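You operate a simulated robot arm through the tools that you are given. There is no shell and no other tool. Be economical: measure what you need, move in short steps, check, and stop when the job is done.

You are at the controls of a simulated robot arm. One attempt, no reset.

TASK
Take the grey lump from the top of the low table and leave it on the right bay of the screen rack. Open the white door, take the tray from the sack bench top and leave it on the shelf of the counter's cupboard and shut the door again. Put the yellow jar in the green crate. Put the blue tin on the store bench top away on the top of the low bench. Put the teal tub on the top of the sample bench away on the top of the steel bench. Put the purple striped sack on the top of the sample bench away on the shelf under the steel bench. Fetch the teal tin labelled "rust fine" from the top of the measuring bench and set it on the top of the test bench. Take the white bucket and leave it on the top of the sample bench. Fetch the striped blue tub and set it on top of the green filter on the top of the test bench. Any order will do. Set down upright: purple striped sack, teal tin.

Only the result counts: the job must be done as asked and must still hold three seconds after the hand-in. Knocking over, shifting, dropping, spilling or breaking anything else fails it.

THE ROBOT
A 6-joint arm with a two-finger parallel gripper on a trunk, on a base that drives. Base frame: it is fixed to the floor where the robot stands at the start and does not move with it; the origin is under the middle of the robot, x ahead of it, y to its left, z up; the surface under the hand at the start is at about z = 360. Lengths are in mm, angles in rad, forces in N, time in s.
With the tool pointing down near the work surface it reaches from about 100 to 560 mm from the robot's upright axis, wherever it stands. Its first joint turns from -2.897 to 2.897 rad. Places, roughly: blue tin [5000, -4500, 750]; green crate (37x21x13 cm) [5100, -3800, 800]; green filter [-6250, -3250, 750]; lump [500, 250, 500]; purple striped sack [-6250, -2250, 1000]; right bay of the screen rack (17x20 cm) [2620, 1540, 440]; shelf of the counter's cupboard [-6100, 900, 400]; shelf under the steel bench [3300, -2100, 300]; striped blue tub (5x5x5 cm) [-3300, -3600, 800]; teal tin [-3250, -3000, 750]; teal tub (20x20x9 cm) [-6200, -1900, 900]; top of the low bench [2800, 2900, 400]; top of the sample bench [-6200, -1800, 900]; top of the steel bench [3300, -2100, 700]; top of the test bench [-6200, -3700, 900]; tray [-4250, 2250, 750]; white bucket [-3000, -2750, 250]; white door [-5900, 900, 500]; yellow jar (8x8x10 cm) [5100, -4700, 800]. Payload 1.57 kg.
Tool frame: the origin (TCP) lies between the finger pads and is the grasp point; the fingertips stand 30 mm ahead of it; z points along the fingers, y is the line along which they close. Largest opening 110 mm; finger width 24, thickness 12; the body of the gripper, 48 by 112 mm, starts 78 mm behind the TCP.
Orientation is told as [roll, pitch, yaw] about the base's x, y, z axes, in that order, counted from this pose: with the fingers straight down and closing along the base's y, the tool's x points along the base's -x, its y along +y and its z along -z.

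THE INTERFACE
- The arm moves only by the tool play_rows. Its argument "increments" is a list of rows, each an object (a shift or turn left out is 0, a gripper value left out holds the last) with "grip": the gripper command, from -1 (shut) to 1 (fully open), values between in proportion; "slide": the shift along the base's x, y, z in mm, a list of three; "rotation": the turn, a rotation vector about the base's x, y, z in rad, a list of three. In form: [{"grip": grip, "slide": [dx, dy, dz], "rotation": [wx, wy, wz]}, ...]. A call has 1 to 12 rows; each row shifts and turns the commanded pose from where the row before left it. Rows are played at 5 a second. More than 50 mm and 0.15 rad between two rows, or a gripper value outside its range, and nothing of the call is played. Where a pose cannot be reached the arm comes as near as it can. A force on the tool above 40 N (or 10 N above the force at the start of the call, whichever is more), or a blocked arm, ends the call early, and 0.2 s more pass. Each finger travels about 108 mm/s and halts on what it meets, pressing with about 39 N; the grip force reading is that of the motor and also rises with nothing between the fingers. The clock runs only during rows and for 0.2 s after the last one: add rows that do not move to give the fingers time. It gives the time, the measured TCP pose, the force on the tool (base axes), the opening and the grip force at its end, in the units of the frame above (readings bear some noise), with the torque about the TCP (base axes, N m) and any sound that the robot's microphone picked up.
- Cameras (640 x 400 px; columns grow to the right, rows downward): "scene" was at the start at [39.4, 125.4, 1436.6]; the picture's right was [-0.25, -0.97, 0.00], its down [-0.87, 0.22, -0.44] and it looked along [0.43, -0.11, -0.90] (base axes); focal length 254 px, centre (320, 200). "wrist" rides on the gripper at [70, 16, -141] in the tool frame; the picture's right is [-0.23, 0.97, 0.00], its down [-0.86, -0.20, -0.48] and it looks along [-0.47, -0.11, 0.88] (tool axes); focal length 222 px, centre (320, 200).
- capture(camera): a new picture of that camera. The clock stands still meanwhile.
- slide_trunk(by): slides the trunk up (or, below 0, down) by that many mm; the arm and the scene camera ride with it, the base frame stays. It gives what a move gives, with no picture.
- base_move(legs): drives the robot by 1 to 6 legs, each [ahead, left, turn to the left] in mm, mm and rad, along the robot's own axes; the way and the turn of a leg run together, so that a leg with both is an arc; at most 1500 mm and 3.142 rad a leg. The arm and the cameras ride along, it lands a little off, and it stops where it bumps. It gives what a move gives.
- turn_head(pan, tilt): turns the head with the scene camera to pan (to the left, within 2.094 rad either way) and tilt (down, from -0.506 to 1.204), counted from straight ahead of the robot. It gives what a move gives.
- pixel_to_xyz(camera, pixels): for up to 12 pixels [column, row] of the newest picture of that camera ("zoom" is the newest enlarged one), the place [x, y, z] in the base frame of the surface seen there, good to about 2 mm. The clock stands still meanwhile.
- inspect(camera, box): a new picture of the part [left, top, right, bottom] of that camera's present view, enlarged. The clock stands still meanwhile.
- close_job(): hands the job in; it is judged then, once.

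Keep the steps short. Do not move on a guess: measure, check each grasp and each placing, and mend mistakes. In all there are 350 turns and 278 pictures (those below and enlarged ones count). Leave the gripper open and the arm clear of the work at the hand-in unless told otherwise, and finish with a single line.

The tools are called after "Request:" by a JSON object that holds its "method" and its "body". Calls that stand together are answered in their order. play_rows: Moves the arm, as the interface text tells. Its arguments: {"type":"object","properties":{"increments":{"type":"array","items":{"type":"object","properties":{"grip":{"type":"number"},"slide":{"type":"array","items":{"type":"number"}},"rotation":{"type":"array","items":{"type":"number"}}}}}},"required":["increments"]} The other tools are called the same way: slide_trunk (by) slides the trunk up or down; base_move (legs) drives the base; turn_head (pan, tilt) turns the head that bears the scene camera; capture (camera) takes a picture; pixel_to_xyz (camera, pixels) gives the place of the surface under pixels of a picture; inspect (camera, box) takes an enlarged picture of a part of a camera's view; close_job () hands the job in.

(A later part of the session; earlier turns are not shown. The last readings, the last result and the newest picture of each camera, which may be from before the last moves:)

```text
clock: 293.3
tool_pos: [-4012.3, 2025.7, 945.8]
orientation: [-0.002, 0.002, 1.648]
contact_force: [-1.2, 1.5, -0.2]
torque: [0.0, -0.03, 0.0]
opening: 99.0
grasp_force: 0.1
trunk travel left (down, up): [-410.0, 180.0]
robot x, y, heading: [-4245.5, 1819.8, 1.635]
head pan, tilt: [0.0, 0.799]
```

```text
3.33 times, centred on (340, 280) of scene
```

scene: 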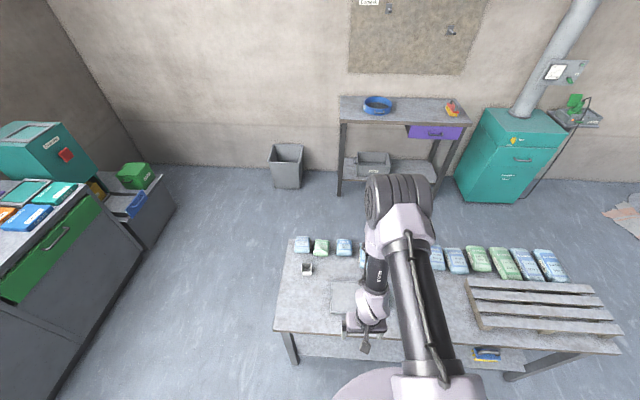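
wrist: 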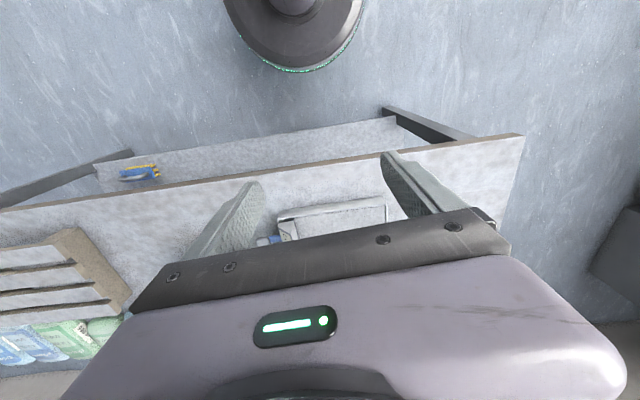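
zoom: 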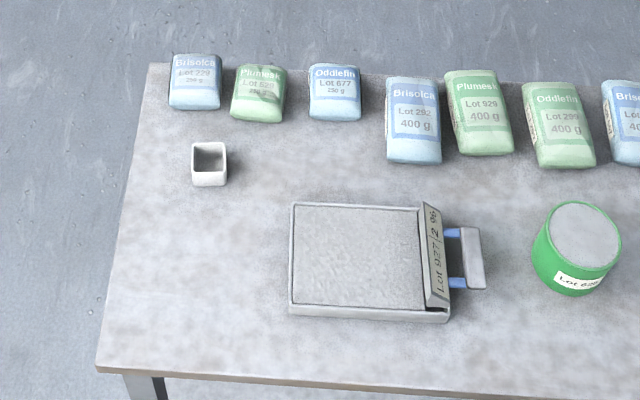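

It is a shallow tray with a grey handle on its right side, attached by blue prongs. It may hold powder, so I'll keep it level. I'll measure it.

Request:
{"method": "pixel_to_xyz", "body": {"camera": "zoom", "pixels": [[300, 206], [420, 209], [292, 305], [440, 312], [360, 255], [470, 235], [478, 285], [472, 260], [455, 235], [458, 282], [435, 250], [500, 260]]}}

Request:
{"method": "inspect", "body": {"camera": "scene", "box": [320, 260, 400, 310]}}

```text
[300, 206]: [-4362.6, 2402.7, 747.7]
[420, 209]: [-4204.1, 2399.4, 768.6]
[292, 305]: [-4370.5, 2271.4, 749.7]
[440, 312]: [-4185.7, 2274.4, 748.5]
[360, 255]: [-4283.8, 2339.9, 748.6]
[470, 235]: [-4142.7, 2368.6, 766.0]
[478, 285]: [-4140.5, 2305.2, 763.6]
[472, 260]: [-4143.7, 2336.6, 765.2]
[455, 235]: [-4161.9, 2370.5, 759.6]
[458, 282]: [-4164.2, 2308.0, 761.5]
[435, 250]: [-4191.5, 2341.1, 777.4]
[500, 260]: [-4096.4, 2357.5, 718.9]
```

```text
8.00 times, centred on (360, 285) of scene
```

zoom: 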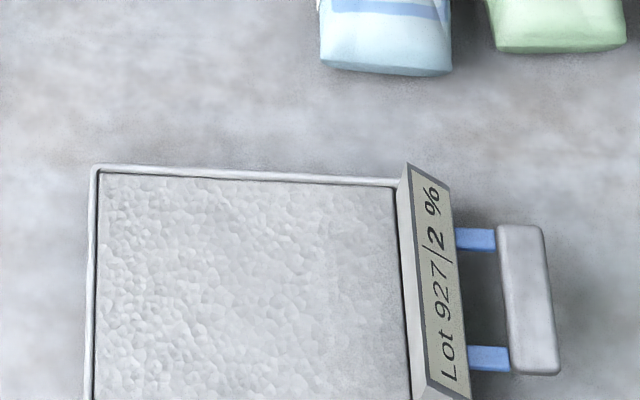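

The tray is full of powder, so it must stay level, and the handle bar is the place to hold it. How to hold it depends on the cupboard, so I'll open the door first. I'll drive to the counter facing -x and look at the white door.

Request:
{"method": "base_move", "body": {"legs": [[-100, 0, 1.506], [700, 0, 0], [0, 830, 0]]}}

Request:
{"method": "turn_head", "body": {"pan": 0, "tilt": 0.8}}

Request:
{"method": "capture", "body": {"camera": "scene"}}

```text
clock: 304.7
tool_pos: [-5079.5, 1204.1, 945.8]
orientation: [-0.001, 0.002, 3.115]
contact_force: [0.0, 0.3, 0.4]
torque: [0.04, 0.0, 0.01]
opening: 98.9
grasp_force: 0.0
trunk travel left (down, up): [-410.0, 180.0]
robot x, y, heading: [-4900.8, 950.1, 3.109]
head pan, tilt: [0.0, 0.799]
```

```text
clock: 305.3
tool_pos: [-5080.3, 1202.6, 946.7]
orientation: [0.001, -0.001, 3.115]
contact_force: [-0.3, -0.4, 0.3]
torque: [-0.01, 0.04, -0.04]
opening: 99.2
grasp_force: 0.1
trunk travel left (down, up): [-410.0, 180.0]
robot x, y, heading: [-4896.0, 948.4, 3.103]
head pan, tilt: [0.0, 0.799]
```

```text
217 pictures are left
```

scene: 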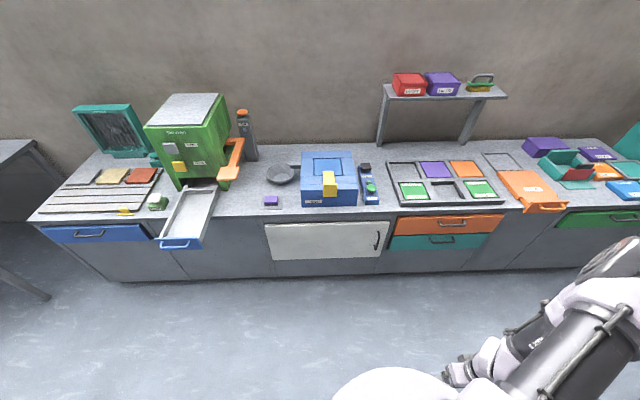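

Request:
{"method": "inspect", "body": {"camera": "scene", "box": [240, 200, 420, 300]}}

Request:
{"method": "pixel_to_xyz", "body": {"camera": "scene", "pixels": [[268, 227], [388, 224], [277, 258], [382, 254], [376, 240], [378, 233], [374, 249], [330, 215], [330, 240], [330, 268], [205, 245], [450, 225]]}}

```text
3.56 times, centred on (330, 250) of scene
```

zoom: 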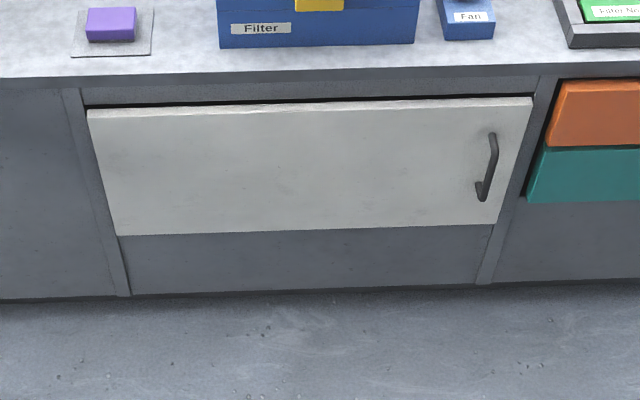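

```text
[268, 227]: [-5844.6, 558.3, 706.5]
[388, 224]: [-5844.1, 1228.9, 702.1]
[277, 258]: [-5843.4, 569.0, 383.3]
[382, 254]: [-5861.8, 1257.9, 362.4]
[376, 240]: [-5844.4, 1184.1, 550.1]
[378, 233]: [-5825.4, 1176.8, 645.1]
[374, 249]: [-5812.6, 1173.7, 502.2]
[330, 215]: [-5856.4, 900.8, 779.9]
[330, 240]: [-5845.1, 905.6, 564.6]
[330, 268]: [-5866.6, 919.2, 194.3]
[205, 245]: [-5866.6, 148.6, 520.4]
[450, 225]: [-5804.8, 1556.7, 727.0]
```

The door is hinged on its left (y≈558), spans y 558–1235 and z 375–706, and has a vertical bar handle at (-5812, 1178, 510–650). I'll point the gripper horizontally forward (closing sideways) while here in the open: first bring the hand in front of me.

Request:
{"method": "play_rows", "body": {"increments": [{"slide": [-25, -40, 0]}, {"slide": [-25, -40, 0]}, {"slide": [-25, -40, 0]}, {"slide": [-30, -38, 0]}, {"slide": [-30, -38, 0]}, {"slide": [-30, -38, 0]}, {"slide": [-30, -20, 0]}, {}]}}

Request:
{"method": "slide_trunk", "body": {"by": -200}}

Request:
{"method": "play_rows", "body": {"increments": [{"rotation": [0, 0.15, 0]}, {"rotation": [0, 0.15, 0]}, {"rotation": [0, 0.15, 0]}, {"rotation": [0, 0.15, 0]}, {"rotation": [0, 0.15, 0]}, {"rotation": [0, 0.15, 0]}, {"rotation": [0, 0.15, 0]}, {"rotation": [0, 0.15, 0]}, {"rotation": [0, 0.15, 0]}, {"rotation": [0, 0.15, 0]}, {"rotation": [0, 0.071, 0]}, {}]}}

Request:
{"method": "capture", "body": {"camera": "scene"}}

```text
clock: 307.1
tool_pos: [-5276.9, 951.6, 946.7]
orientation: [0.0, 0.0, 3.116]
contact_force: [0.0, 0.2, 0.8]
torque: [0.02, 0.0, -0.02]
opening: 99.1
grasp_force: 0.1
trunk travel left (down, up): [-410.0, 180.0]
robot x, y, heading: [-4897.5, 950.9, 3.106]
head pan, tilt: [0.0, 0.799]
```

```text
clock: 309.3
tool_pos: [-5277.5, 950.5, 746.0]
orientation: [0.0, 0.001, 3.116]
contact_force: [-0.3, 0.1, 0.1]
torque: [0.0, -0.01, 0.02]
opening: 99.1
grasp_force: 0.0
trunk travel left (down, up): [-210.0, 380.0]
robot x, y, heading: [-4898.9, 949.9, 3.102]
head pan, tilt: [0.0, 0.799]
```

```text
clock: 311.1
tool_pos: [-5352.6, 952.7, 809.1]
orientation: [0.122, -1.343, 3.012]
contact_force: [0.0, -1.5, 0.2]
torque: [0.0, 0.0, 0.0]
opening: 99.0
grasp_force: 0.1
out of reach, approached as far as the arm can: row 9
trunk travel left (down, up): [-210.0, 380.0]
robot x, y, heading: [-4897.8, 949.0, 3.108]
head pan, tilt: [0.0, 0.799]
stopped in row 9: the arm was blocked; the commanded pose is now the measured one
```

```text
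215 pictures are left
```

scene: 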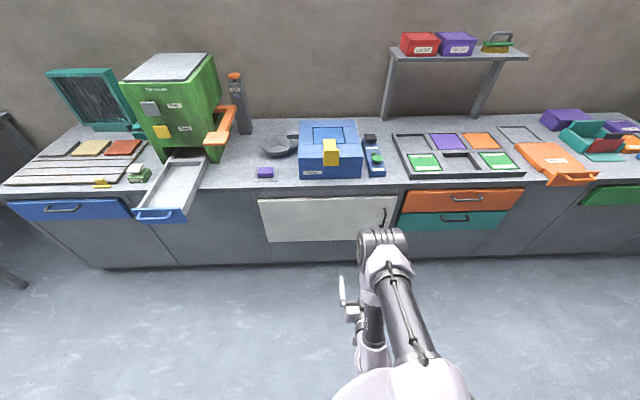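

The hand needs to be further out to become horizontal. I'll extend and finish the turn.

Request:
{"method": "play_rows", "body": {"increments": [{"slide": [-40, 0, -30]}, {"slide": [-30, 0, -40]}, {"slide": [-20, 0, -40]}, {"rotation": [0, 0.11, 0]}, {"rotation": [0, 0.11, 0]}, {}]}}

```text
clock: 312.5
tool_pos: [-5444.0, 953.8, 702.5]
orientation: [1.223, -1.539, 1.911]
contact_force: [0.3, 0.3, -0.6]
torque: [-0.03, 0.01, -0.02]
opening: 99.1
grasp_force: 0.0
out of reach, approached as far as the arm can: row 5
trunk travel left (down, up): [-210.0, 380.0]
robot x, y, heading: [-4900.3, 953.0, 3.106]
head pan, tilt: [0.0, 0.799]
```

Practically horizontal now. I'll lower with the trunk to handle height and drive closer, stopping about 40 mm short of the handle.

Request:
{"method": "slide_trunk", "body": {"by": -125}}

Request:
{"method": "base_move", "body": {"legs": [[0, -238, 0.035], [270, 0, 0]]}}

Request:
{"method": "capture", "body": {"camera": "wrist"}}

Request:
{"method": "capture", "body": {"camera": "scene"}}

```text
clock: 314.1
tool_pos: [-5444.6, 953.2, 577.2]
orientation: [1.203, -1.539, 1.934]
contact_force: [0.5, -0.7, -0.4]
torque: [0.02, -0.01, -0.03]
opening: 99.0
grasp_force: 0.0
trunk travel left (down, up): [-85.0, 505.0]
robot x, y, heading: [-4897.3, 950.5, 3.107]
head pan, tilt: [0.0, 0.799]
```

```text
clock: 317.4
tool_pos: [-5723.6, 1169.2, 576.9]
orientation: [1.195, -1.538, 1.981]
contact_force: [0.4, 0.9, 0.4]
torque: [-0.03, 0.03, 0.01]
opening: 99.0
grasp_force: 0.1
trunk travel left (down, up): [-85.0, 505.0]
robot x, y, heading: [-5175.9, 1189.5, -3.137]
head pan, tilt: [0.0, 0.799]
```

```text
214 pictures are left
```

wrist: 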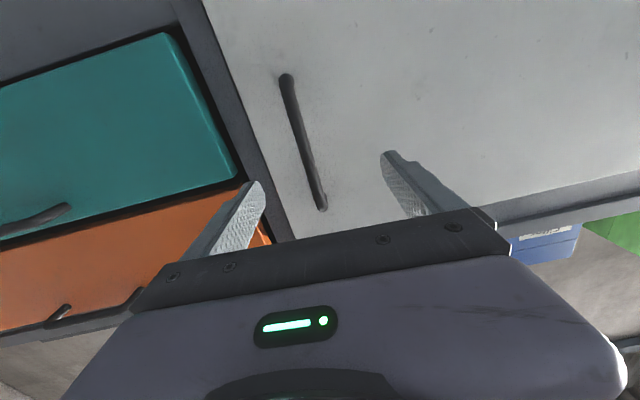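

```text
213 pictures are left
```

scene: 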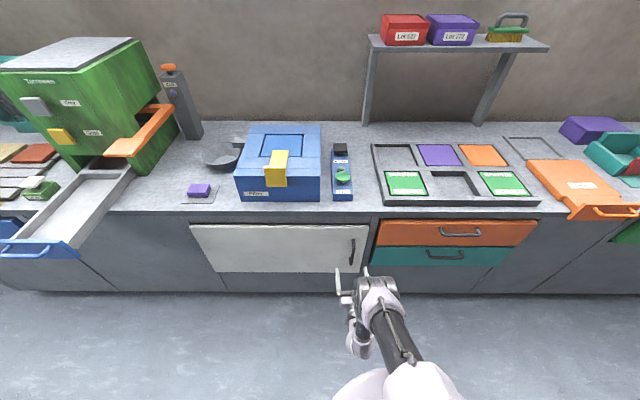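

Request:
{"method": "pixel_to_xyz", "body": {"camera": "wrist", "pixels": [[287, 80], [295, 120], [303, 150], [311, 180], [320, 208], [350, 150], [225, 110], [180, 180]]}}

```text
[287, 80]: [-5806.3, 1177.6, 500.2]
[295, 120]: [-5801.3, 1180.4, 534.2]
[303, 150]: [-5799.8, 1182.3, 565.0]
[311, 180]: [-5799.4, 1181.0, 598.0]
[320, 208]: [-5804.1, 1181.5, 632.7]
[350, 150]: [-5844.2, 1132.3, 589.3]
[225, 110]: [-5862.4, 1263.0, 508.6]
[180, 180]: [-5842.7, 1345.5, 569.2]
```

The bar is at (-5800…-5812, 1181, 500–640). I'll center on it, then roll the base forward so the bar comes between the pads.

Request:
{"method": "play_rows", "body": {"increments": [{"slide": [0, 12, 0]}, {}]}}

Request:
{"method": "base_move", "body": {"legs": [[74, 0, 0]]}}

Request:
{"method": "capture", "body": {"camera": "wrist"}}

```text
clock: 318.0
tool_pos: [-5722.7, 1181.6, 577.9]
orientation: [1.198, -1.54, 1.98]
contact_force: [0.2, 0.4, 0.4]
torque: [0.0, -0.03, -0.02]
opening: 99.1
grasp_force: 0.0
trunk travel left (down, up): [-85.0, 505.0]
robot x, y, heading: [-5176.2, 1192.6, -3.136]
head pan, tilt: [0.0, 0.799]
```

```text
clock: 319.1
tool_pos: [-5796.8, 1179.3, 577.3]
orientation: [1.195, -1.539, 1.985]
contact_force: [0.4, 0.9, 0.4]
torque: [0.02, -0.03, 0.02]
opening: 99.1
grasp_force: 0.1
trunk travel left (down, up): [-85.0, 505.0]
robot x, y, heading: [-5252.9, 1186.8, -3.129]
head pan, tilt: [0.0, 0.799]
```

```text
212 pictures are left
```

wrist: 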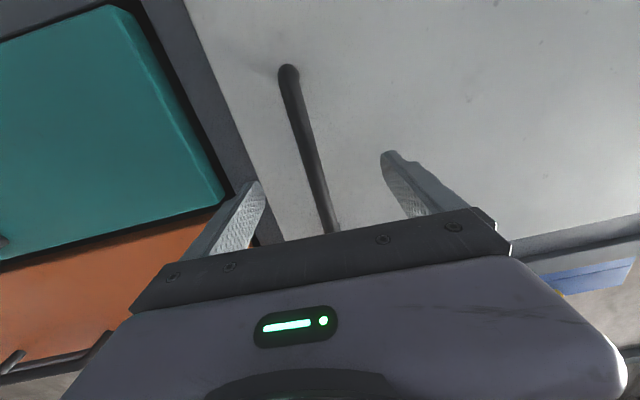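

The bar is between the pads. I'll close on it.

Request:
{"method": "play_rows", "body": {"increments": [{"grip": -1}, {}, {}, {}]}}

```text
clock: 320.1
tool_pos: [-5796.3, 1181.3, 577.3]
orientation: [1.196, -1.54, 1.983]
contact_force: [0.4, 8.9, 1.5]
torque: [0.79, 0.05, -0.11]
opening: 13.3
grasp_force: 29.7
trunk travel left (down, up): [-85.0, 505.0]
robot x, y, heading: [-5253.9, 1188.2, -3.135]
head pan, tilt: [0.0, 0.799]
```

The bar is held (13 mm). I'll pull the door by rolling the base backwards along the arc, first leg small.

Request:
{"method": "base_move", "body": {"legs": [[-60, 6, 0], [-60, 16, 0]]}}

Request:
{"method": "capture", "body": {"camera": "scene"}}

```text
clock: 321.6
tool_pos: [-5677.4, 1161.2, 578.1]
orientation: [1.194, -1.539, 1.977]
contact_force: [0.9, 5.8, -0.5]
torque: [0.81, 0.23, 0.0]
opening: 13.3
grasp_force: 29.6
trunk travel left (down, up): [-85.0, 505.0]
robot x, y, heading: [-5134.8, 1167.3, -3.139]
head pan, tilt: [0.0, 0.799]
```

```text
211 pictures are left
```

scene: 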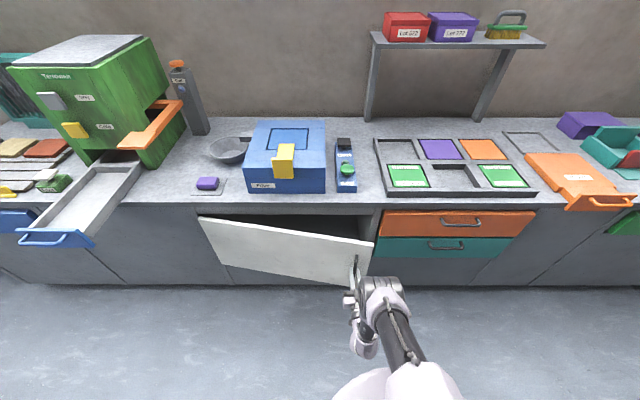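

The door swings well. I'll pull further along the arc to about 0.4 rad.

Request:
{"method": "base_move", "body": {"legs": [[-65, 21, 0], [-57, 25, 0]]}}

Request:
{"method": "capture", "body": {"camera": "scene"}}

Request:
{"method": "capture", "body": {"camera": "wrist"}}

```text
clock: 323.2
tool_pos: [-5558.0, 1117.1, 577.4]
orientation: [1.187, -1.538, 1.984]
contact_force: [13.1, 26.4, 0.2]
torque: [0.8, -0.03, -0.34]
opening: 13.1
grasp_force: 29.9
trunk travel left (down, up): [-85.0, 505.0]
robot x, y, heading: [-5013.5, 1118.4, -3.135]
head pan, tilt: [0.0, 0.799]
```

```text
210 pictures are left
```

scene: 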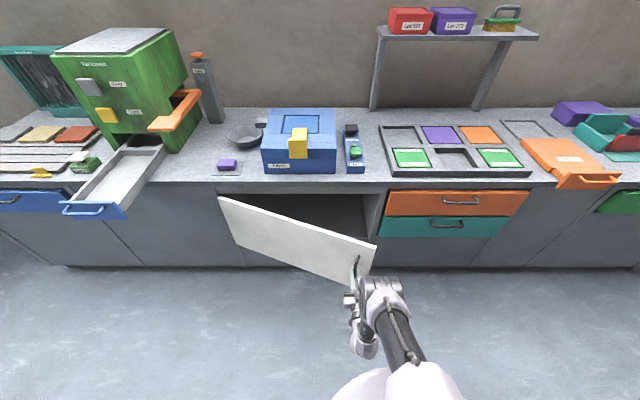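

```text
209 pictures are left
```

wrist: 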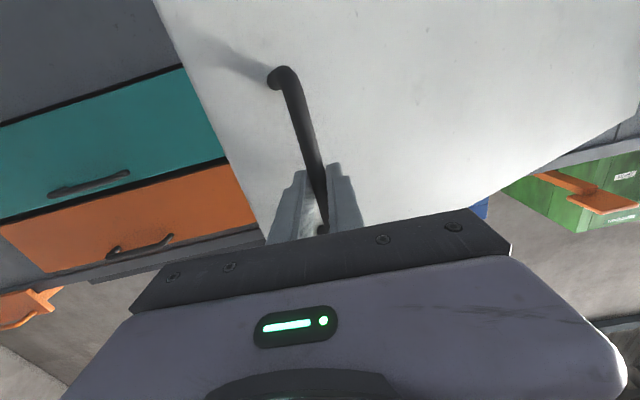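

Open about 0.4 rad. I'll keep holding the handle and move the base as a rigid rotation about the hinge, in small arcs of 0.1 rad.

Request:
{"method": "base_move", "body": {"legs": [[-56, 83, -0.1], [-56, 83, -0.1], [-56, 83, -0.1], [-56, 83, -0.1]]}}

Request:
{"method": "capture", "body": {"camera": "scene"}}

```text
clock: 326.6
tool_pos: [-5362.2, 966.8, 576.3]
orientation: [1.147, -1.541, 1.616]
contact_force: [-25.6, -24.7, 8.0]
torque: [0.7, -0.35, 0.38]
opening: 13.3
grasp_force: 29.4
trunk travel left (down, up): [-85.0, 505.0]
robot x, y, heading: [-4863.3, 754.1, 2.733]
head pan, tilt: [0.0, 0.799]
```

```text
208 pictures are left
```

scene: 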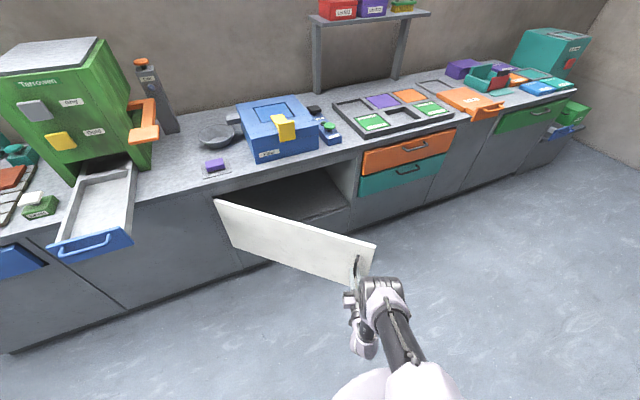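

Open about 0.8 rad, with slight strain outward. I'll correct a few millimetres toward the hinge and go on with the arc.

Request:
{"method": "base_move", "body": {"legs": [[4, 7, 0], [-56, 83, -0.1], [-55, 84, -0.1], [-55, 84, -0.1]]}}

```text
clock: 327.5
tool_pos: [-5364.9, 970.1, 576.8]
orientation: [1.112, -1.54, 1.633]
contact_force: [1.7, 2.6, 4.4]
torque: [0.64, -0.53, -0.12]
opening: 13.4
grasp_force: 29.9
trunk travel left (down, up): [-85.0, 505.0]
robot x, y, heading: [-4868.2, 749.1, 2.73]
head pan, tilt: [0.0, 0.799]
stopped in leg 1: the force on the tool passed its limit at 49 N (the readings are from after the stop); the commanded pose is now the measured one
```

Strain is released. I refit the hinge at (-5838, 549) and continue with matching arcs.

Request:
{"method": "base_move", "body": {"legs": [[-57, 81, -0.1], [-57, 81, -0.1], [-57, 81, -0.1]]}}

Request:
{"method": "capture", "body": {"camera": "scene"}}

```text
clock: 329.4
tool_pos: [-5293.6, 872.1, 576.6]
orientation: [1.073, -1.54, 1.472]
contact_force: [1.2, 1.1, 6.7]
torque: [0.73, -0.2, -0.14]
opening: 13.2
grasp_force: 29.3
trunk travel left (down, up): [-85.0, 505.0]
robot x, y, heading: [-4844.5, 560.2, 2.543]
head pan, tilt: [0.0, 0.799]
stopped in leg 2: the force on the tool passed its limit at 42 N (the readings are from after the stop); the commanded pose is now the measured one
```

```text
207 pictures are left
```

scene: 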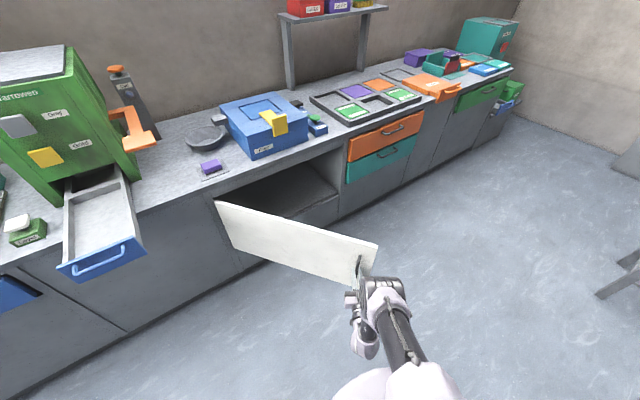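

Request:
{"method": "base_move", "body": {"legs": [[-57, 82, -0.1], [-57, 82, -0.1], [-57, 82, -0.1]]}}

```text
clock: 331.3
tool_pos: [-5240.8, 765.4, 576.3]
orientation: [1.026, -1.54, 1.322]
contact_force: [2.4, 0.6, 6.9]
torque: [0.78, -0.29, -0.19]
opening: 13.2
grasp_force: 30.2
trunk travel left (down, up): [-85.0, 505.0]
robot x, y, heading: [-4861.9, 371.5, 2.358]
head pan, tilt: [0.0, 0.799]
stopped in leg 2: the force on the tool passed its limit at 43 N (the readings are from after the stop); the commanded pose is now the measured one
```

Request:
{"method": "base_move", "body": {"legs": [[-57, 82, -0.1], [-57, 82, -0.1]]}}

Request:
{"method": "capture", "body": {"camera": "scene"}}

```text
clock: 333.2
tool_pos: [-5208.5, 647.1, 576.0]
orientation: [1.008, -1.538, 1.134]
contact_force: [-6.3, -1.8, 16.1]
torque: [0.44, -0.57, 0.06]
opening: 13.4
grasp_force: 29.6
trunk travel left (down, up): [-85.0, 505.0]
robot x, y, heading: [-4918.2, 185.5, 2.153]
head pan, tilt: [0.0, 0.799]
```

```text
206 pictures are left
```

scene: 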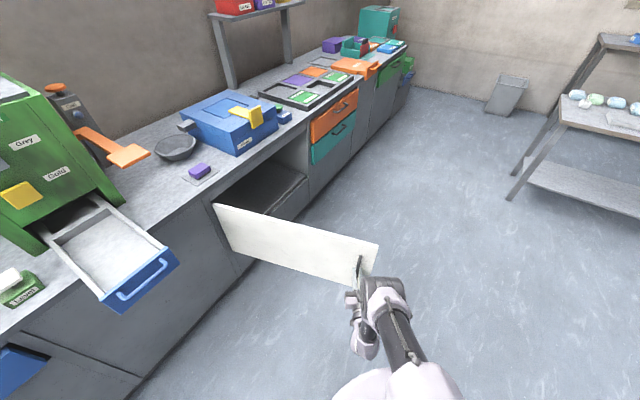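

Request:
{"method": "base_move", "body": {"legs": [[-57, 82, -0.1], [-34, 49, -0.06]]}}

```text
clock: 334.5
tool_pos: [-5202.0, 584.2, 576.0]
orientation: [0.97, -1.538, 1.068]
contact_force: [1.4, 0.4, 6.6]
torque: [0.43, -0.67, -0.15]
opening: 13.0
grasp_force: 30.6
trunk travel left (down, up): [-85.0, 505.0]
robot x, y, heading: [-4957.6, 97.1, 2.05]
head pan, tilt: [0.0, 0.799]
stopped in leg 1: the force on the tool passed its limit at 42 N (the readings are from after the stop); the commanded pose is now the measured one
```

The door is open about 1.45 rad. I'll open the fingers and back straight off.

Request:
{"method": "play_rows", "body": {"increments": [{"grip": 0.0}, {}, {}]}}

Request:
{"method": "base_move", "body": {"legs": [[-200, 0, 0]]}}

Request:
{"method": "capture", "body": {"camera": "scene"}}

```text
clock: 335.3
tool_pos: [-5202.4, 581.4, 575.4]
orientation: [0.942, -1.537, 1.095]
contact_force: [1.0, 0.3, 0.9]
torque: [0.01, -0.02, -0.02]
opening: 55.0
grasp_force: 0.2
trunk travel left (down, up): [-85.0, 505.0]
robot x, y, heading: [-4959.9, 96.6, 2.051]
head pan, tilt: [0.0, 0.799]
```

```text
clock: 336.9
tool_pos: [-5106.7, 405.1, 575.5]
orientation: [0.942, -1.539, 1.09]
contact_force: [-0.2, -0.3, -0.2]
torque: [0.01, 0.02, 0.0]
opening: 54.9
grasp_force: 0.1
trunk travel left (down, up): [-85.0, 505.0]
robot x, y, heading: [-4866.9, -82.3, 2.046]
head pan, tilt: [0.0, 0.799]
```

```text
205 pictures are left
```

scene: 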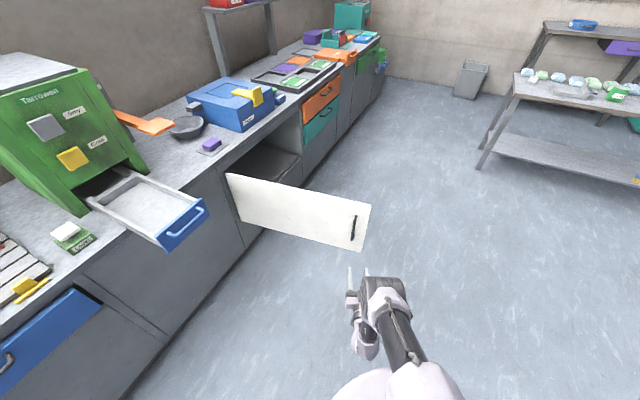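

The door stays open. I'll go round to view the cupboard interior from the front.

Request:
{"method": "base_move", "body": {"legs": [[0, -500, 0], [0, 0, 1.095], [0, -900, 0], [300, 0, 0]]}}

Request:
{"method": "turn_head", "body": {"pan": 0, "tilt": 0.6}}

Request:
{"method": "capture", "body": {"camera": "scene"}}

```text
clock: 348.6
tool_pos: [-5278.1, 1037.3, 574.0]
orientation: [0.94, -1.537, 2.221]
contact_force: [0.4, 0.4, -0.3]
torque: [0.0, 0.02, 0.0]
opening: 55.2
grasp_force: 0.0
trunk travel left (down, up): [-85.0, 505.0]
robot x, y, heading: [-4733.4, 1044.8, -3.105]
head pan, tilt: [0.0, 0.799]
```

```text
clock: 349.4
tool_pos: [-5277.8, 1037.1, 574.5]
orientation: [0.942, -1.537, 2.22]
contact_force: [-0.1, 0.0, 0.1]
torque: [0.02, -0.01, -0.03]
opening: 55.0
grasp_force: 0.0
trunk travel left (down, up): [-85.0, 505.0]
robot x, y, heading: [-4735.5, 1042.1, -3.111]
head pan, tilt: [0.0, 0.6]
```

```text
204 pictures are left
```

scene: 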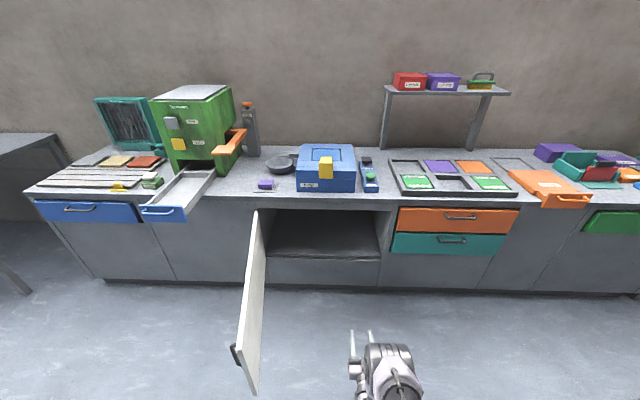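

Request:
{"method": "pixel_to_xyz", "body": {"camera": "scene", "pixels": [[320, 257], [320, 245], [320, 225], [285, 240], [370, 240], [375, 215], [320, 200], [320, 262], [275, 256], [378, 256], [255, 300], [252, 380]]}}

Request:
{"method": "inspect", "body": {"camera": "scene", "box": [230, 190, 400, 290]}}

```text
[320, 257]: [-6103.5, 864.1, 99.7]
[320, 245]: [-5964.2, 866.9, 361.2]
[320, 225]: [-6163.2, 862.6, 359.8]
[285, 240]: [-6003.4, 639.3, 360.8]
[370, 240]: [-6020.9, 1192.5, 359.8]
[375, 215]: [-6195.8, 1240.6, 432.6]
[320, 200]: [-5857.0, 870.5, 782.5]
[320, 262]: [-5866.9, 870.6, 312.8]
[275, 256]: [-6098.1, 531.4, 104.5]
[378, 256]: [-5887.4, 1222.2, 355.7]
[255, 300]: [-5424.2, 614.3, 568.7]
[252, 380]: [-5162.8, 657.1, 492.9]
```

```text
3.76 times, centred on (315, 240) of scene
```

zoom: 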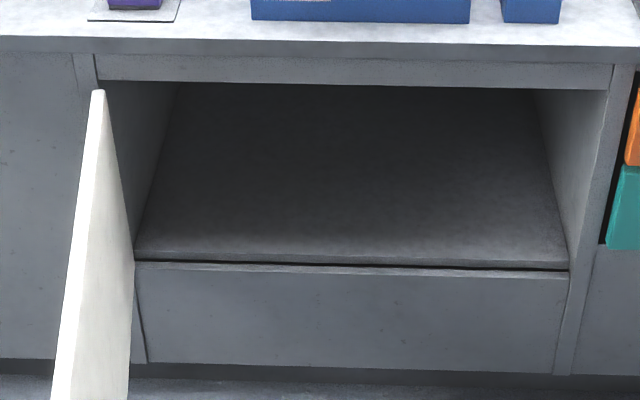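

The shelf is at z 360, empty, with its front edge at x≈-5885. Plan: pick the tray by its bar with a vertical gripper, insert it partly, then push it fully in. I'll turn the gripper back to vertical.

Request:
{"method": "play_rows", "body": {"increments": [{"rotation": [0, -0.15, 0], "slide": [0, 0, 20]}, {"rotation": [0, -0.15, 0], "slide": [0, 0, 20]}, {"rotation": [0, -0.15, 0], "slide": [0, 0, 20]}, {"rotation": [0, -0.15, 0], "slide": [0, 0, 20]}, {"rotation": [0, -0.15, 0], "slide": [20, 0, 20]}, {"rotation": [0, -0.15, 0], "slide": [20, 0, 0]}, {"rotation": [0, -0.15, 0], "slide": [20, 0, 0]}, {"rotation": [0, -0.15, 0], "slide": [20, 0, 0]}, {"rotation": [0, -0.15, 0], "slide": [20, 0, 0]}, {"rotation": [0, -0.15, 0], "slide": [20, 0, 0]}, {"rotation": [0, -0.037, 0]}, {}]}}

```text
clock: 352.0
tool_pos: [-5165.5, 1042.2, 676.5]
orientation: [0.003, -0.086, 3.116]
contact_force: [0.0, 0.1, 0.6]
torque: [0.0, -0.03, -0.02]
opening: 54.9
grasp_force: 0.2
out of reach, approached as far as the arm can: row 10
trunk travel left (down, up): [-85.0, 505.0]
robot x, y, heading: [-4734.6, 1049.8, -3.113]
head pan, tilt: [0.0, 0.6]
```

Request:
{"method": "play_rows", "body": {"increments": [{"slide": [40, 0, 0], "rotation": [0, -0.08, 0]}, {"slide": [40, 0, 0]}, {"slide": [30, 0, 0]}, {}]}}

```text
clock: 353.0
tool_pos: [-5055.2, 1039.3, 673.6]
orientation: [0.006, 0.009, 3.116]
contact_force: [1.1, 0.3, 0.5]
torque: [-0.01, 0.0, 0.03]
opening: 55.0
grasp_force: 0.0
trunk travel left (down, up): [-85.0, 505.0]
robot x, y, heading: [-4735.1, 1043.0, -3.103]
head pan, tilt: [0.0, 0.6]
```

Vertical again. I'll raise the trunk and go to the tray, facing the bench (+y), in line with the handle at x≈-4140.

Request:
{"method": "slide_trunk", "body": {"by": 320}}

Request:
{"method": "base_move", "body": {"legs": [[-200, 0, 0], [0, 0, -1.609], [700, -395, 0]]}}

Request:
{"method": "turn_head", "body": {"pan": 0, "tilt": 0.9}}

```text
clock: 356.1
tool_pos: [-5053.9, 1039.3, 992.9]
orientation: [0.008, 0.01, 3.115]
contact_force: [0.8, -0.1, 0.0]
torque: [-0.04, 0.03, 0.0]
opening: 55.0
grasp_force: 0.1
trunk travel left (down, up): [-405.0, 185.0]
robot x, y, heading: [-4734.0, 1044.0, -3.102]
head pan, tilt: [0.0, 0.6]
```

```text
clock: 365.5
tool_pos: [-4133.9, 2074.0, 994.3]
orientation: [0.007, 0.011, 1.511]
contact_force: [0.2, 0.1, 0.0]
torque: [0.0, 0.03, -0.02]
opening: 54.8
grasp_force: 0.0
trunk travel left (down, up): [-405.0, 185.0]
robot x, y, heading: [-4140.1, 1752.1, 1.571]
head pan, tilt: [0.0, 0.6]
```

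```text
clock: 366.3
tool_pos: [-4135.1, 2073.4, 994.1]
orientation: [0.006, 0.01, 1.51]
contact_force: [-1.1, -0.2, 0.7]
torque: [0.02, 0.01, 0.0]
opening: 55.1
grasp_force: 0.1
trunk travel left (down, up): [-405.0, 185.0]
robot x, y, heading: [-4139.9, 1752.0, 1.573]
head pan, tilt: [0.0, 0.901]
```

Request:
{"method": "base_move", "body": {"legs": [[130, 0, 0]]}}

Request:
{"method": "play_rows", "body": {"increments": [{"rotation": [0.01, -0.006, 0.06], "slide": [-5, 40, 0]}, {"slide": [0, 45, 0]}, {"slide": [0, 45, -20]}, {"slide": [0, 0, -45]}, {"slide": [0, 0, -45]}, {}]}}

Request:
{"method": "capture", "body": {"camera": "wrist"}}

```text
clock: 367.6
tool_pos: [-4137.1, 2206.0, 994.4]
orientation: [0.008, 0.011, 1.514]
contact_force: [0.0, 0.2, 0.5]
torque: [-0.01, 0.03, 0.01]
opening: 55.0
grasp_force: 0.0
trunk travel left (down, up): [-405.0, 185.0]
robot x, y, heading: [-4135.9, 1888.9, 1.579]
head pan, tilt: [0.0, 0.901]
```

```text
clock: 369.0
tool_pos: [-4143.6, 2335.9, 884.5]
orientation: [0.002, 0.001, 1.576]
contact_force: [-0.4, -0.6, -0.3]
torque: [0.01, 0.04, 0.02]
opening: 55.1
grasp_force: 0.1
trunk travel left (down, up): [-405.0, 185.0]
robot x, y, heading: [-4140.4, 1883.2, 1.571]
head pan, tilt: [0.0, 0.901]
```

```text
202 pictures are left
```

wrist: 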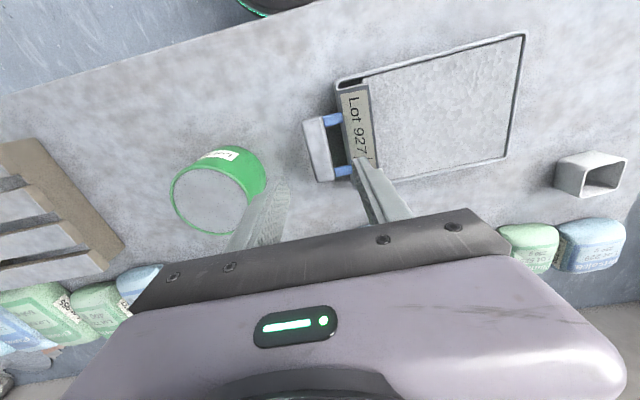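

Request:
{"method": "inspect", "body": {"camera": "wrist", "box": [280, 80, 400, 200]}}

```text
3.33 times, centred on (340, 140) of wrist
```

zoom: 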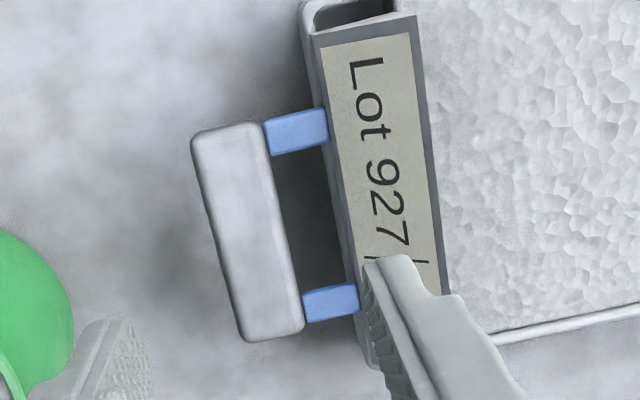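

Request:
{"method": "pixel_to_xyz", "body": {"camera": "zoom", "pixels": [[215, 220], [278, 210], [245, 230], [225, 132], [275, 330], [330, 210], [345, 210], [300, 130], [330, 300], [305, 210], [320, 60], [200, 300]]}}

```text
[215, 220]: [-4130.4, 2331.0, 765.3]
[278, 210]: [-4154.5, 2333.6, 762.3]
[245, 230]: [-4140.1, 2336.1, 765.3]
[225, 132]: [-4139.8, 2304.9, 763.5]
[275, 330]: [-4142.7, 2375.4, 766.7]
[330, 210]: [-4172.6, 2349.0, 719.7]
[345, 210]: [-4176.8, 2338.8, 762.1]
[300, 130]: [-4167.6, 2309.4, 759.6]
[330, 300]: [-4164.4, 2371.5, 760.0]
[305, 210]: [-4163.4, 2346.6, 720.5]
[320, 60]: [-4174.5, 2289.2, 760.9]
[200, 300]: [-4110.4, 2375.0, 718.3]
```

The bar is 26 mm wide, centred at (-4141, 2340), with a 20 mm gap to the tray wall. I'll pre-set the opening to about 36 mm, align, and descend partway to check.

Request:
{"method": "play_rows", "body": {"increments": [{"grip": -0.35, "slide": [2, 4, 0]}, {}, {"slide": [0, 0, -40]}, {"slide": [0, 0, -30]}, {}]}}

Request:
{"method": "capture", "body": {"camera": "wrist"}}

```text
clock: 370.2
tool_pos: [-4139.4, 2340.6, 813.4]
orientation: [0.002, 0.001, 1.575]
contact_force: [-0.6, 0.6, 0.4]
torque: [-0.01, -0.04, -0.03]
opening: 35.8
grasp_force: 0.0
trunk travel left (down, up): [-405.0, 185.0]
robot x, y, heading: [-4140.9, 1887.8, 1.576]
head pan, tilt: [0.0, 0.901]
```

```text
200 pictures are left
```

wrist: 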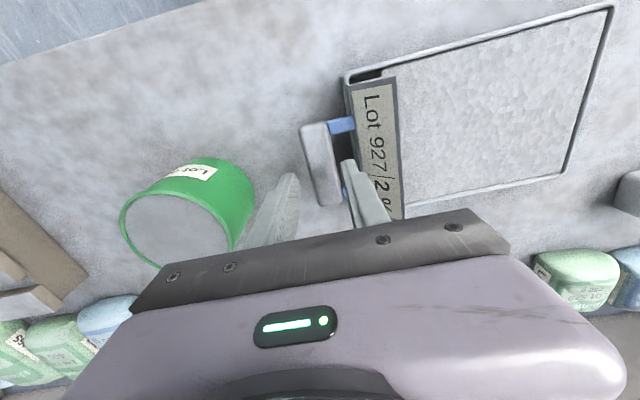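

Request:
{"method": "inspect", "body": {"camera": "wrist", "box": [260, 110, 420, 210]}}

Request:
{"method": "pixel_to_xyz", "body": {"camera": "zoom", "pixels": [[355, 225], [340, 205], [352, 200], [385, 205], [150, 265], [130, 270], [290, 170], [205, 170], [270, 120]]}}

```text
4.00 times, centred on (340, 160) of wrist
```

zoom: 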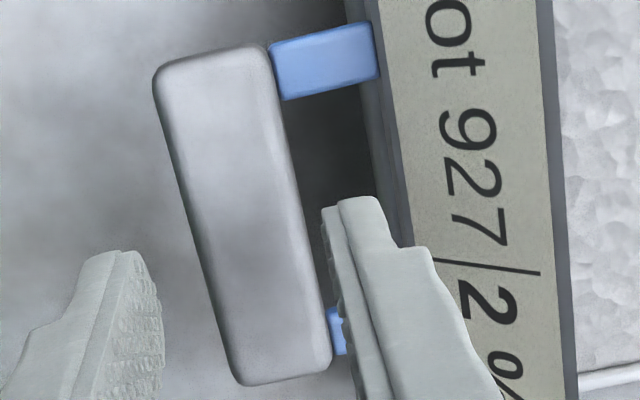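

```text
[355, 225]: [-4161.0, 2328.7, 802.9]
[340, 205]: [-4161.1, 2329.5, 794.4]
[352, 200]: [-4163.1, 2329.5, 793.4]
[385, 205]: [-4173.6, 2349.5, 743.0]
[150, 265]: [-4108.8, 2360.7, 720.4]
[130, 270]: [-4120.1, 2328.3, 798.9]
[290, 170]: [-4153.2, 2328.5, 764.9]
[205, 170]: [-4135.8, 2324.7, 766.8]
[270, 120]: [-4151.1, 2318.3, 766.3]
```

Finger faces straddle the bar symmetrically. I'll descend to z≈755.

Request:
{"method": "play_rows", "body": {"increments": [{"slide": [0, 0, -25]}, {"slide": [0, 0, -18]}, {"slide": [0, 0, -15]}, {}]}}

Request:
{"method": "inspect", "body": {"camera": "wrist", "box": [260, 110, 420, 210]}}

```text
clock: 371.2
tool_pos: [-4139.0, 2342.1, 756.1]
orientation: [0.002, 0.001, 1.576]
contact_force: [0.1, -0.4, 0.6]
torque: [0.03, 0.0, 0.0]
opening: 35.7
grasp_force: 0.1
trunk travel left (down, up): [-405.0, 185.0]
robot x, y, heading: [-4137.3, 1883.5, 1.578]
head pan, tilt: [0.0, 0.901]
```

```text
4.00 times, centred on (340, 160) of wrist
```

zoom: 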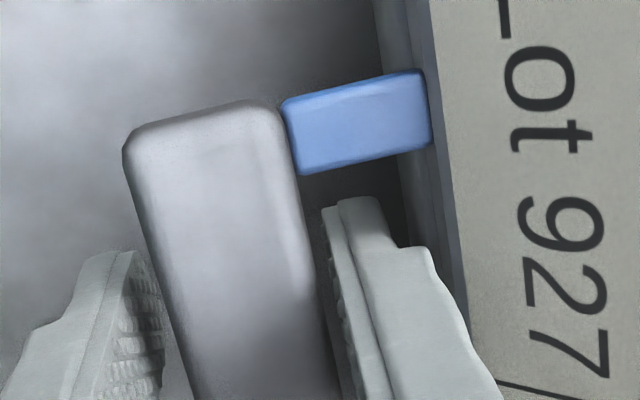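

No contact, and the inner finger is in the gap. I'll close, then lift only a few millimetres to feel the weight and any tilt.

Request:
{"method": "play_rows", "body": {"increments": [{"grip": -1}, {}, {}]}}

Request:
{"method": "play_rows", "body": {"increments": [{"slide": [0, 0, 3]}, {"slide": [0, 0, 3]}, {"slide": [0, 0, 4]}, {}]}}

Request:
{"method": "capture", "body": {"camera": "wrist"}}

```text
clock: 372.0
tool_pos: [-4138.8, 2341.0, 755.8]
orientation: [0.002, 0.0, 1.577]
contact_force: [-0.7, -0.3, -0.4]
torque: [0.12, -0.05, 0.16]
opening: 25.5
grasp_force: 36.5
trunk travel left (down, up): [-405.0, 185.0]
robot x, y, heading: [-4142.0, 1888.5, 1.574]
head pan, tilt: [0.0, 0.901]
```

```text
clock: 373.0
tool_pos: [-4138.9, 2340.6, 765.6]
orientation: [0.002, 0.0, 1.576]
contact_force: [0.7, 0.8, -4.3]
torque: [-0.02, -0.49, 0.0]
opening: 25.5
grasp_force: 36.6
trunk travel left (down, up): [-405.0, 185.0]
robot x, y, heading: [-4136.7, 1887.5, 1.573]
head pan, tilt: [0.0, 0.901]
```

```text
197 pictures are left
```

wrist: 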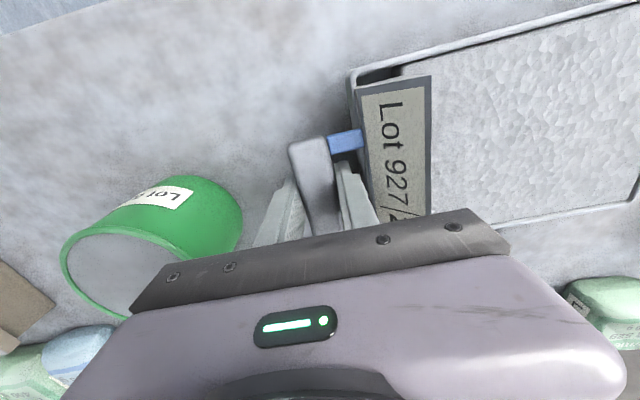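

About 0.44 kg hangs from it. I'll check the tray's level by measuring its far and near surface heights.

Request:
{"method": "pixel_to_xyz", "body": {"camera": "wrist", "pixels": [[450, 120], [500, 100], [560, 80], [620, 60], [620, 150], [500, 200], [600, 14], [420, 65]]}}

```text
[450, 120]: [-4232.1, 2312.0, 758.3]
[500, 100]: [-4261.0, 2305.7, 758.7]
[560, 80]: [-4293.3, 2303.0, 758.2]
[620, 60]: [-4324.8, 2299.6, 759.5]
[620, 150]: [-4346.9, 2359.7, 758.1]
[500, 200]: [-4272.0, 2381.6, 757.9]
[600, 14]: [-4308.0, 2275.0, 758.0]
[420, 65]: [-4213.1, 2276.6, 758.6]
```

The tray hangs level (758 mm everywhere). I'll lift gently, back away from the bench, then turn the wrist so the tray points ahead.

Request:
{"method": "play_rows", "body": {"increments": [{"slide": [0, 0, 20]}, {"slide": [0, 0, 30]}, {"slide": [0, 0, 30]}, {"slide": [0, 0, 30]}, {"slide": [0, 0, 20]}, {}]}}

Request:
{"method": "base_move", "body": {"legs": [[-560, 0, 0]]}}

Request:
{"method": "play_rows", "body": {"increments": [{"rotation": [0, 0, -0.14]}, {"rotation": [0, 0, -0.14]}, {"rotation": [0, 0, -0.14]}, {"rotation": [0, 0, -0.14]}, {"rotation": [0, 0, -0.14]}, {"rotation": [0, 0, -0.14]}, {"rotation": [0, 0, -0.14]}, {"rotation": [0, 0, -0.14]}, {"rotation": [0, 0, -0.14]}, {"rotation": [0, 0, -0.14]}, {"rotation": [0, 0, -0.14]}, {}]}}

Request:
{"method": "capture", "body": {"camera": "scene"}}

```text
clock: 374.4
tool_pos: [-4138.8, 2338.8, 895.6]
orientation: [0.003, 0.0, 1.575]
contact_force: [0.0, 0.0, -4.0]
torque: [0.01, -0.47, 0.0]
opening: 26.0
grasp_force: 36.9
trunk travel left (down, up): [-405.0, 185.0]
robot x, y, heading: [-4143.7, 1886.2, 1.575]
head pan, tilt: [0.0, 0.901]
```

```text
clock: 377.6
tool_pos: [-4138.0, 1781.7, 895.5]
orientation: [0.003, -0.001, 1.58]
contact_force: [0.1, -0.6, -3.5]
torque: [0.03, -0.45, 0.01]
opening: 25.7
grasp_force: 37.3
trunk travel left (down, up): [-405.0, 185.0]
robot x, y, heading: [-4134.1, 1329.4, 1.583]
head pan, tilt: [0.0, 0.901]
```

```text
clock: 380.2
tool_pos: [-4137.3, 1781.1, 896.0]
orientation: [0.003, -0.001, 0.042]
contact_force: [0.3, 0.4, -3.7]
torque: [-0.49, -0.01, -0.01]
opening: 25.9
grasp_force: 37.2
trunk travel left (down, up): [-405.0, 185.0]
robot x, y, heading: [-4136.2, 1330.0, 1.583]
head pan, tilt: [0.0, 0.901]
```

```text
196 pictures are left
```

scene: 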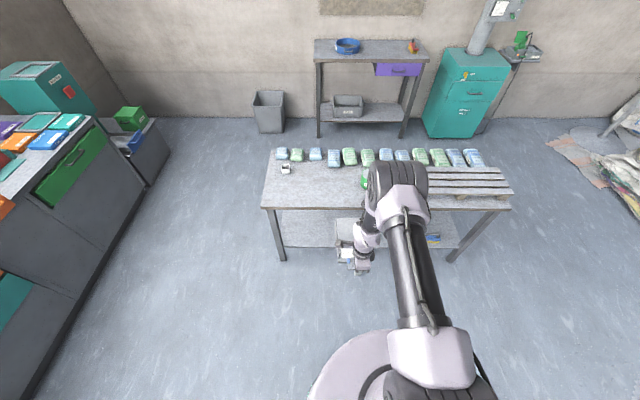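

Request:
{"method": "base_move", "body": {"legs": [[0, 0, 1.559], [0, 300, 0], [750, 0, 0]]}}

Request:
{"method": "slide_trunk", "body": {"by": -400}}

Request:
{"method": "turn_head", "body": {"pan": 0.1, "tilt": 0.75}}

Request:
{"method": "capture", "body": {"camera": "scene"}}

```text
clock: 389.6
tool_pos: [-5347.1, 1069.8, 895.9]
orientation: [0.0, -0.001, 1.578]
contact_force: [0.5, -0.7, -4.2]
torque: [-0.02, -0.5, -0.03]
opening: 25.8
grasp_force: 36.9
trunk travel left (down, up): [-405.0, 185.0]
robot x, y, heading: [-4890.3, 1057.3, 3.114]
head pan, tilt: [0.0, 0.901]
```

```text
clock: 393.5
tool_pos: [-5346.9, 1069.7, 495.6]
orientation: [0.002, -0.002, 1.579]
contact_force: [-0.7, 0.1, -3.3]
torque: [0.0, -0.48, 0.02]
opening: 25.9
grasp_force: 37.1
trunk travel left (down, up): [-5.0, 585.0]
robot x, y, heading: [-4891.9, 1054.2, 3.115]
head pan, tilt: [0.0, 0.901]
```

```text
clock: 394.2
tool_pos: [-5346.4, 1070.4, 495.5]
orientation: [0.0, 0.0, 1.577]
contact_force: [-0.8, 0.4, -3.5]
torque: [-0.01, -0.46, 0.0]
opening: 25.8
grasp_force: 37.0
trunk travel left (down, up): [-5.0, 585.0]
robot x, y, heading: [-4891.8, 1054.3, 3.119]
head pan, tilt: [0.099, 0.75]
```

```text
195 pictures are left
```

scene: 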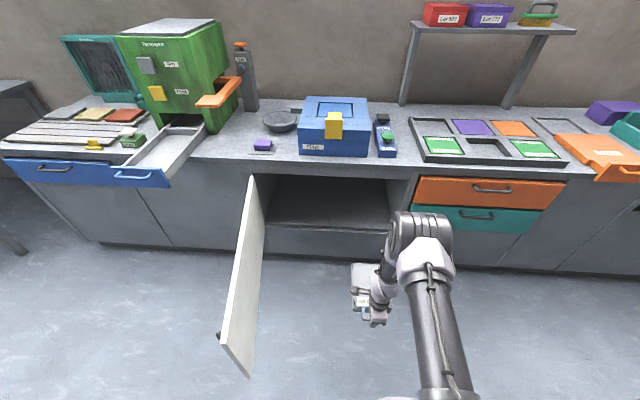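

I'll lower the arm to insertion height (tray bottom about 389), then roll ahead in two stages with checks.

Request:
{"method": "play_rows", "body": {"increments": [{"slide": [0, -20, -30]}, {"slide": [0, -25, -25]}, {"slide": [0, 0, -15]}, {}]}}

Request:
{"method": "base_move", "body": {"legs": [[0, 0, 0.022], [220, 0, 0]]}}

Request:
{"method": "capture", "body": {"camera": "scene"}}

Request:
{"method": "capture", "body": {"camera": "wrist"}}

```text
clock: 395.2
tool_pos: [-5345.4, 1025.3, 427.0]
orientation: [0.002, -0.001, 1.577]
contact_force: [-0.6, -0.3, -3.9]
torque: [0.01, -0.44, 0.01]
opening: 25.9
grasp_force: 37.3
trunk travel left (down, up): [-5.0, 585.0]
robot x, y, heading: [-4889.9, 1057.3, 3.118]
head pan, tilt: [0.099, 0.75]
```

```text
clock: 397.2
tool_pos: [-5568.7, 1015.5, 428.2]
orientation: [-0.001, 0.0, 1.597]
contact_force: [0.0, -0.9, -4.2]
torque: [0.02, -0.46, -0.01]
opening: 26.0
grasp_force: 37.1
trunk travel left (down, up): [-5.0, 585.0]
robot x, y, heading: [-5110.7, 1057.8, 3.137]
head pan, tilt: [0.099, 0.75]
```

```text
194 pictures are left
```

scene: 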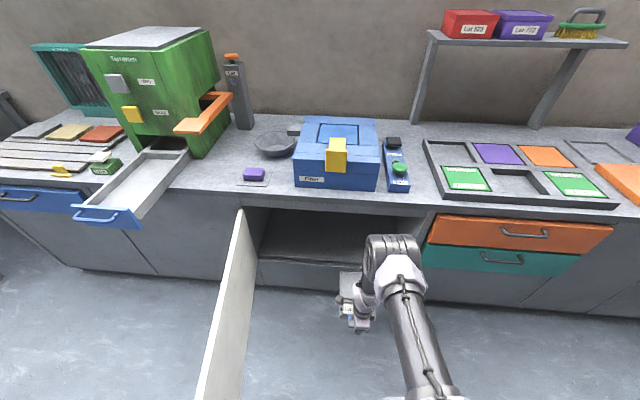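

```text
193 pictures are left
```

wrist: 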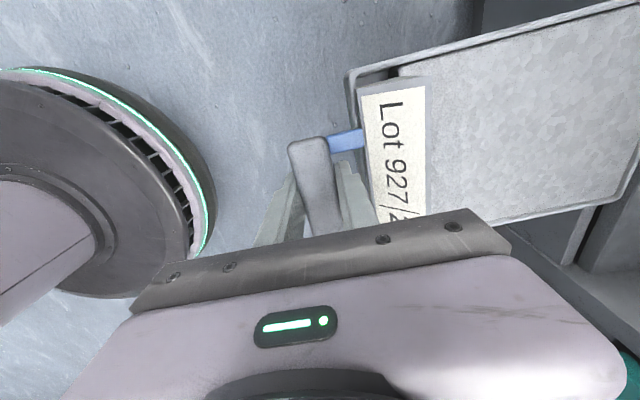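

Lined up with the opening. I'll roll ahead 215 more slowly in two legs.

Request:
{"method": "base_move", "body": {"legs": [[110, 0, 0], [105, 0, 0]]}}

Request:
{"method": "capture", "body": {"camera": "scene"}}

Request:
{"method": "capture", "body": {"camera": "wrist"}}

```text
clock: 399.2
tool_pos: [-5783.5, 1016.3, 427.5]
orientation: [0.0, 0.001, 1.601]
contact_force: [1.2, 0.3, -3.3]
torque: [0.06, -0.47, 0.01]
opening: 26.0
grasp_force: 36.5
trunk travel left (down, up): [-5.0, 585.0]
robot x, y, heading: [-5331.8, 1056.3, 3.144]
head pan, tilt: [0.099, 0.75]
```

```text
192 pictures are left
```

scene: 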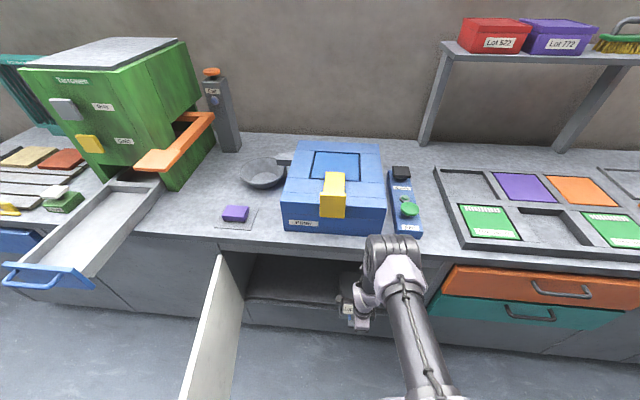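

```text
191 pictures are left
```

wrist: 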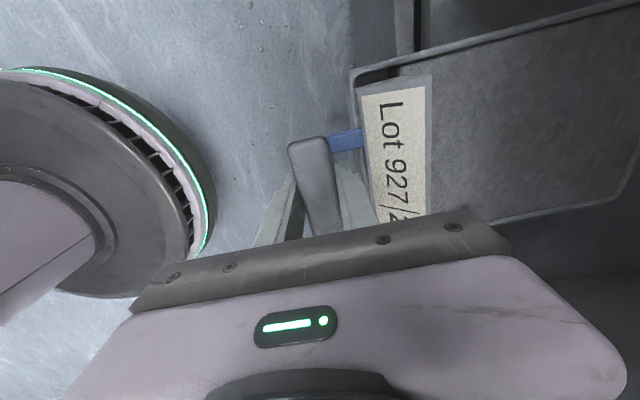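

Request:
{"method": "pixel_to_xyz", "body": {"camera": "scene", "pixels": [[375, 250], [390, 238], [370, 290], [365, 305], [350, 290], [385, 280], [330, 285], [310, 275]]}}

Request:
{"method": "inspect", "body": {"camera": "scene", "box": [290, 220, 450, 340]}}

```text
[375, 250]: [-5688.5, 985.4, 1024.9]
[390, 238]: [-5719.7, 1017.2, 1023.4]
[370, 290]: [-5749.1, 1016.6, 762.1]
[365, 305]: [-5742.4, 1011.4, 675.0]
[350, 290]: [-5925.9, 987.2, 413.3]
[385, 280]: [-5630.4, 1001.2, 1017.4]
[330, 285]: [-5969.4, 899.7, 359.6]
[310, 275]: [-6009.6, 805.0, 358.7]
```

```text
3.33 times, centred on (370, 280) of scene
```

zoom: 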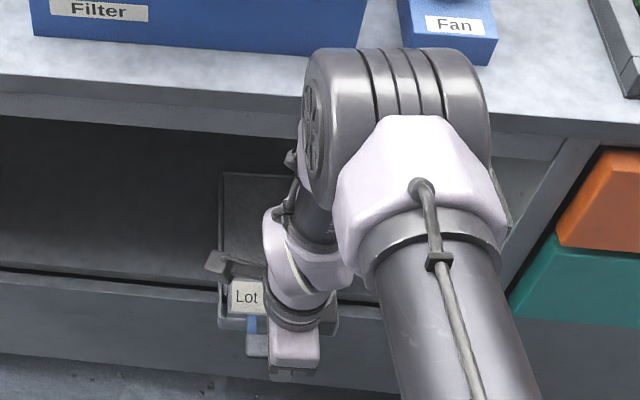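

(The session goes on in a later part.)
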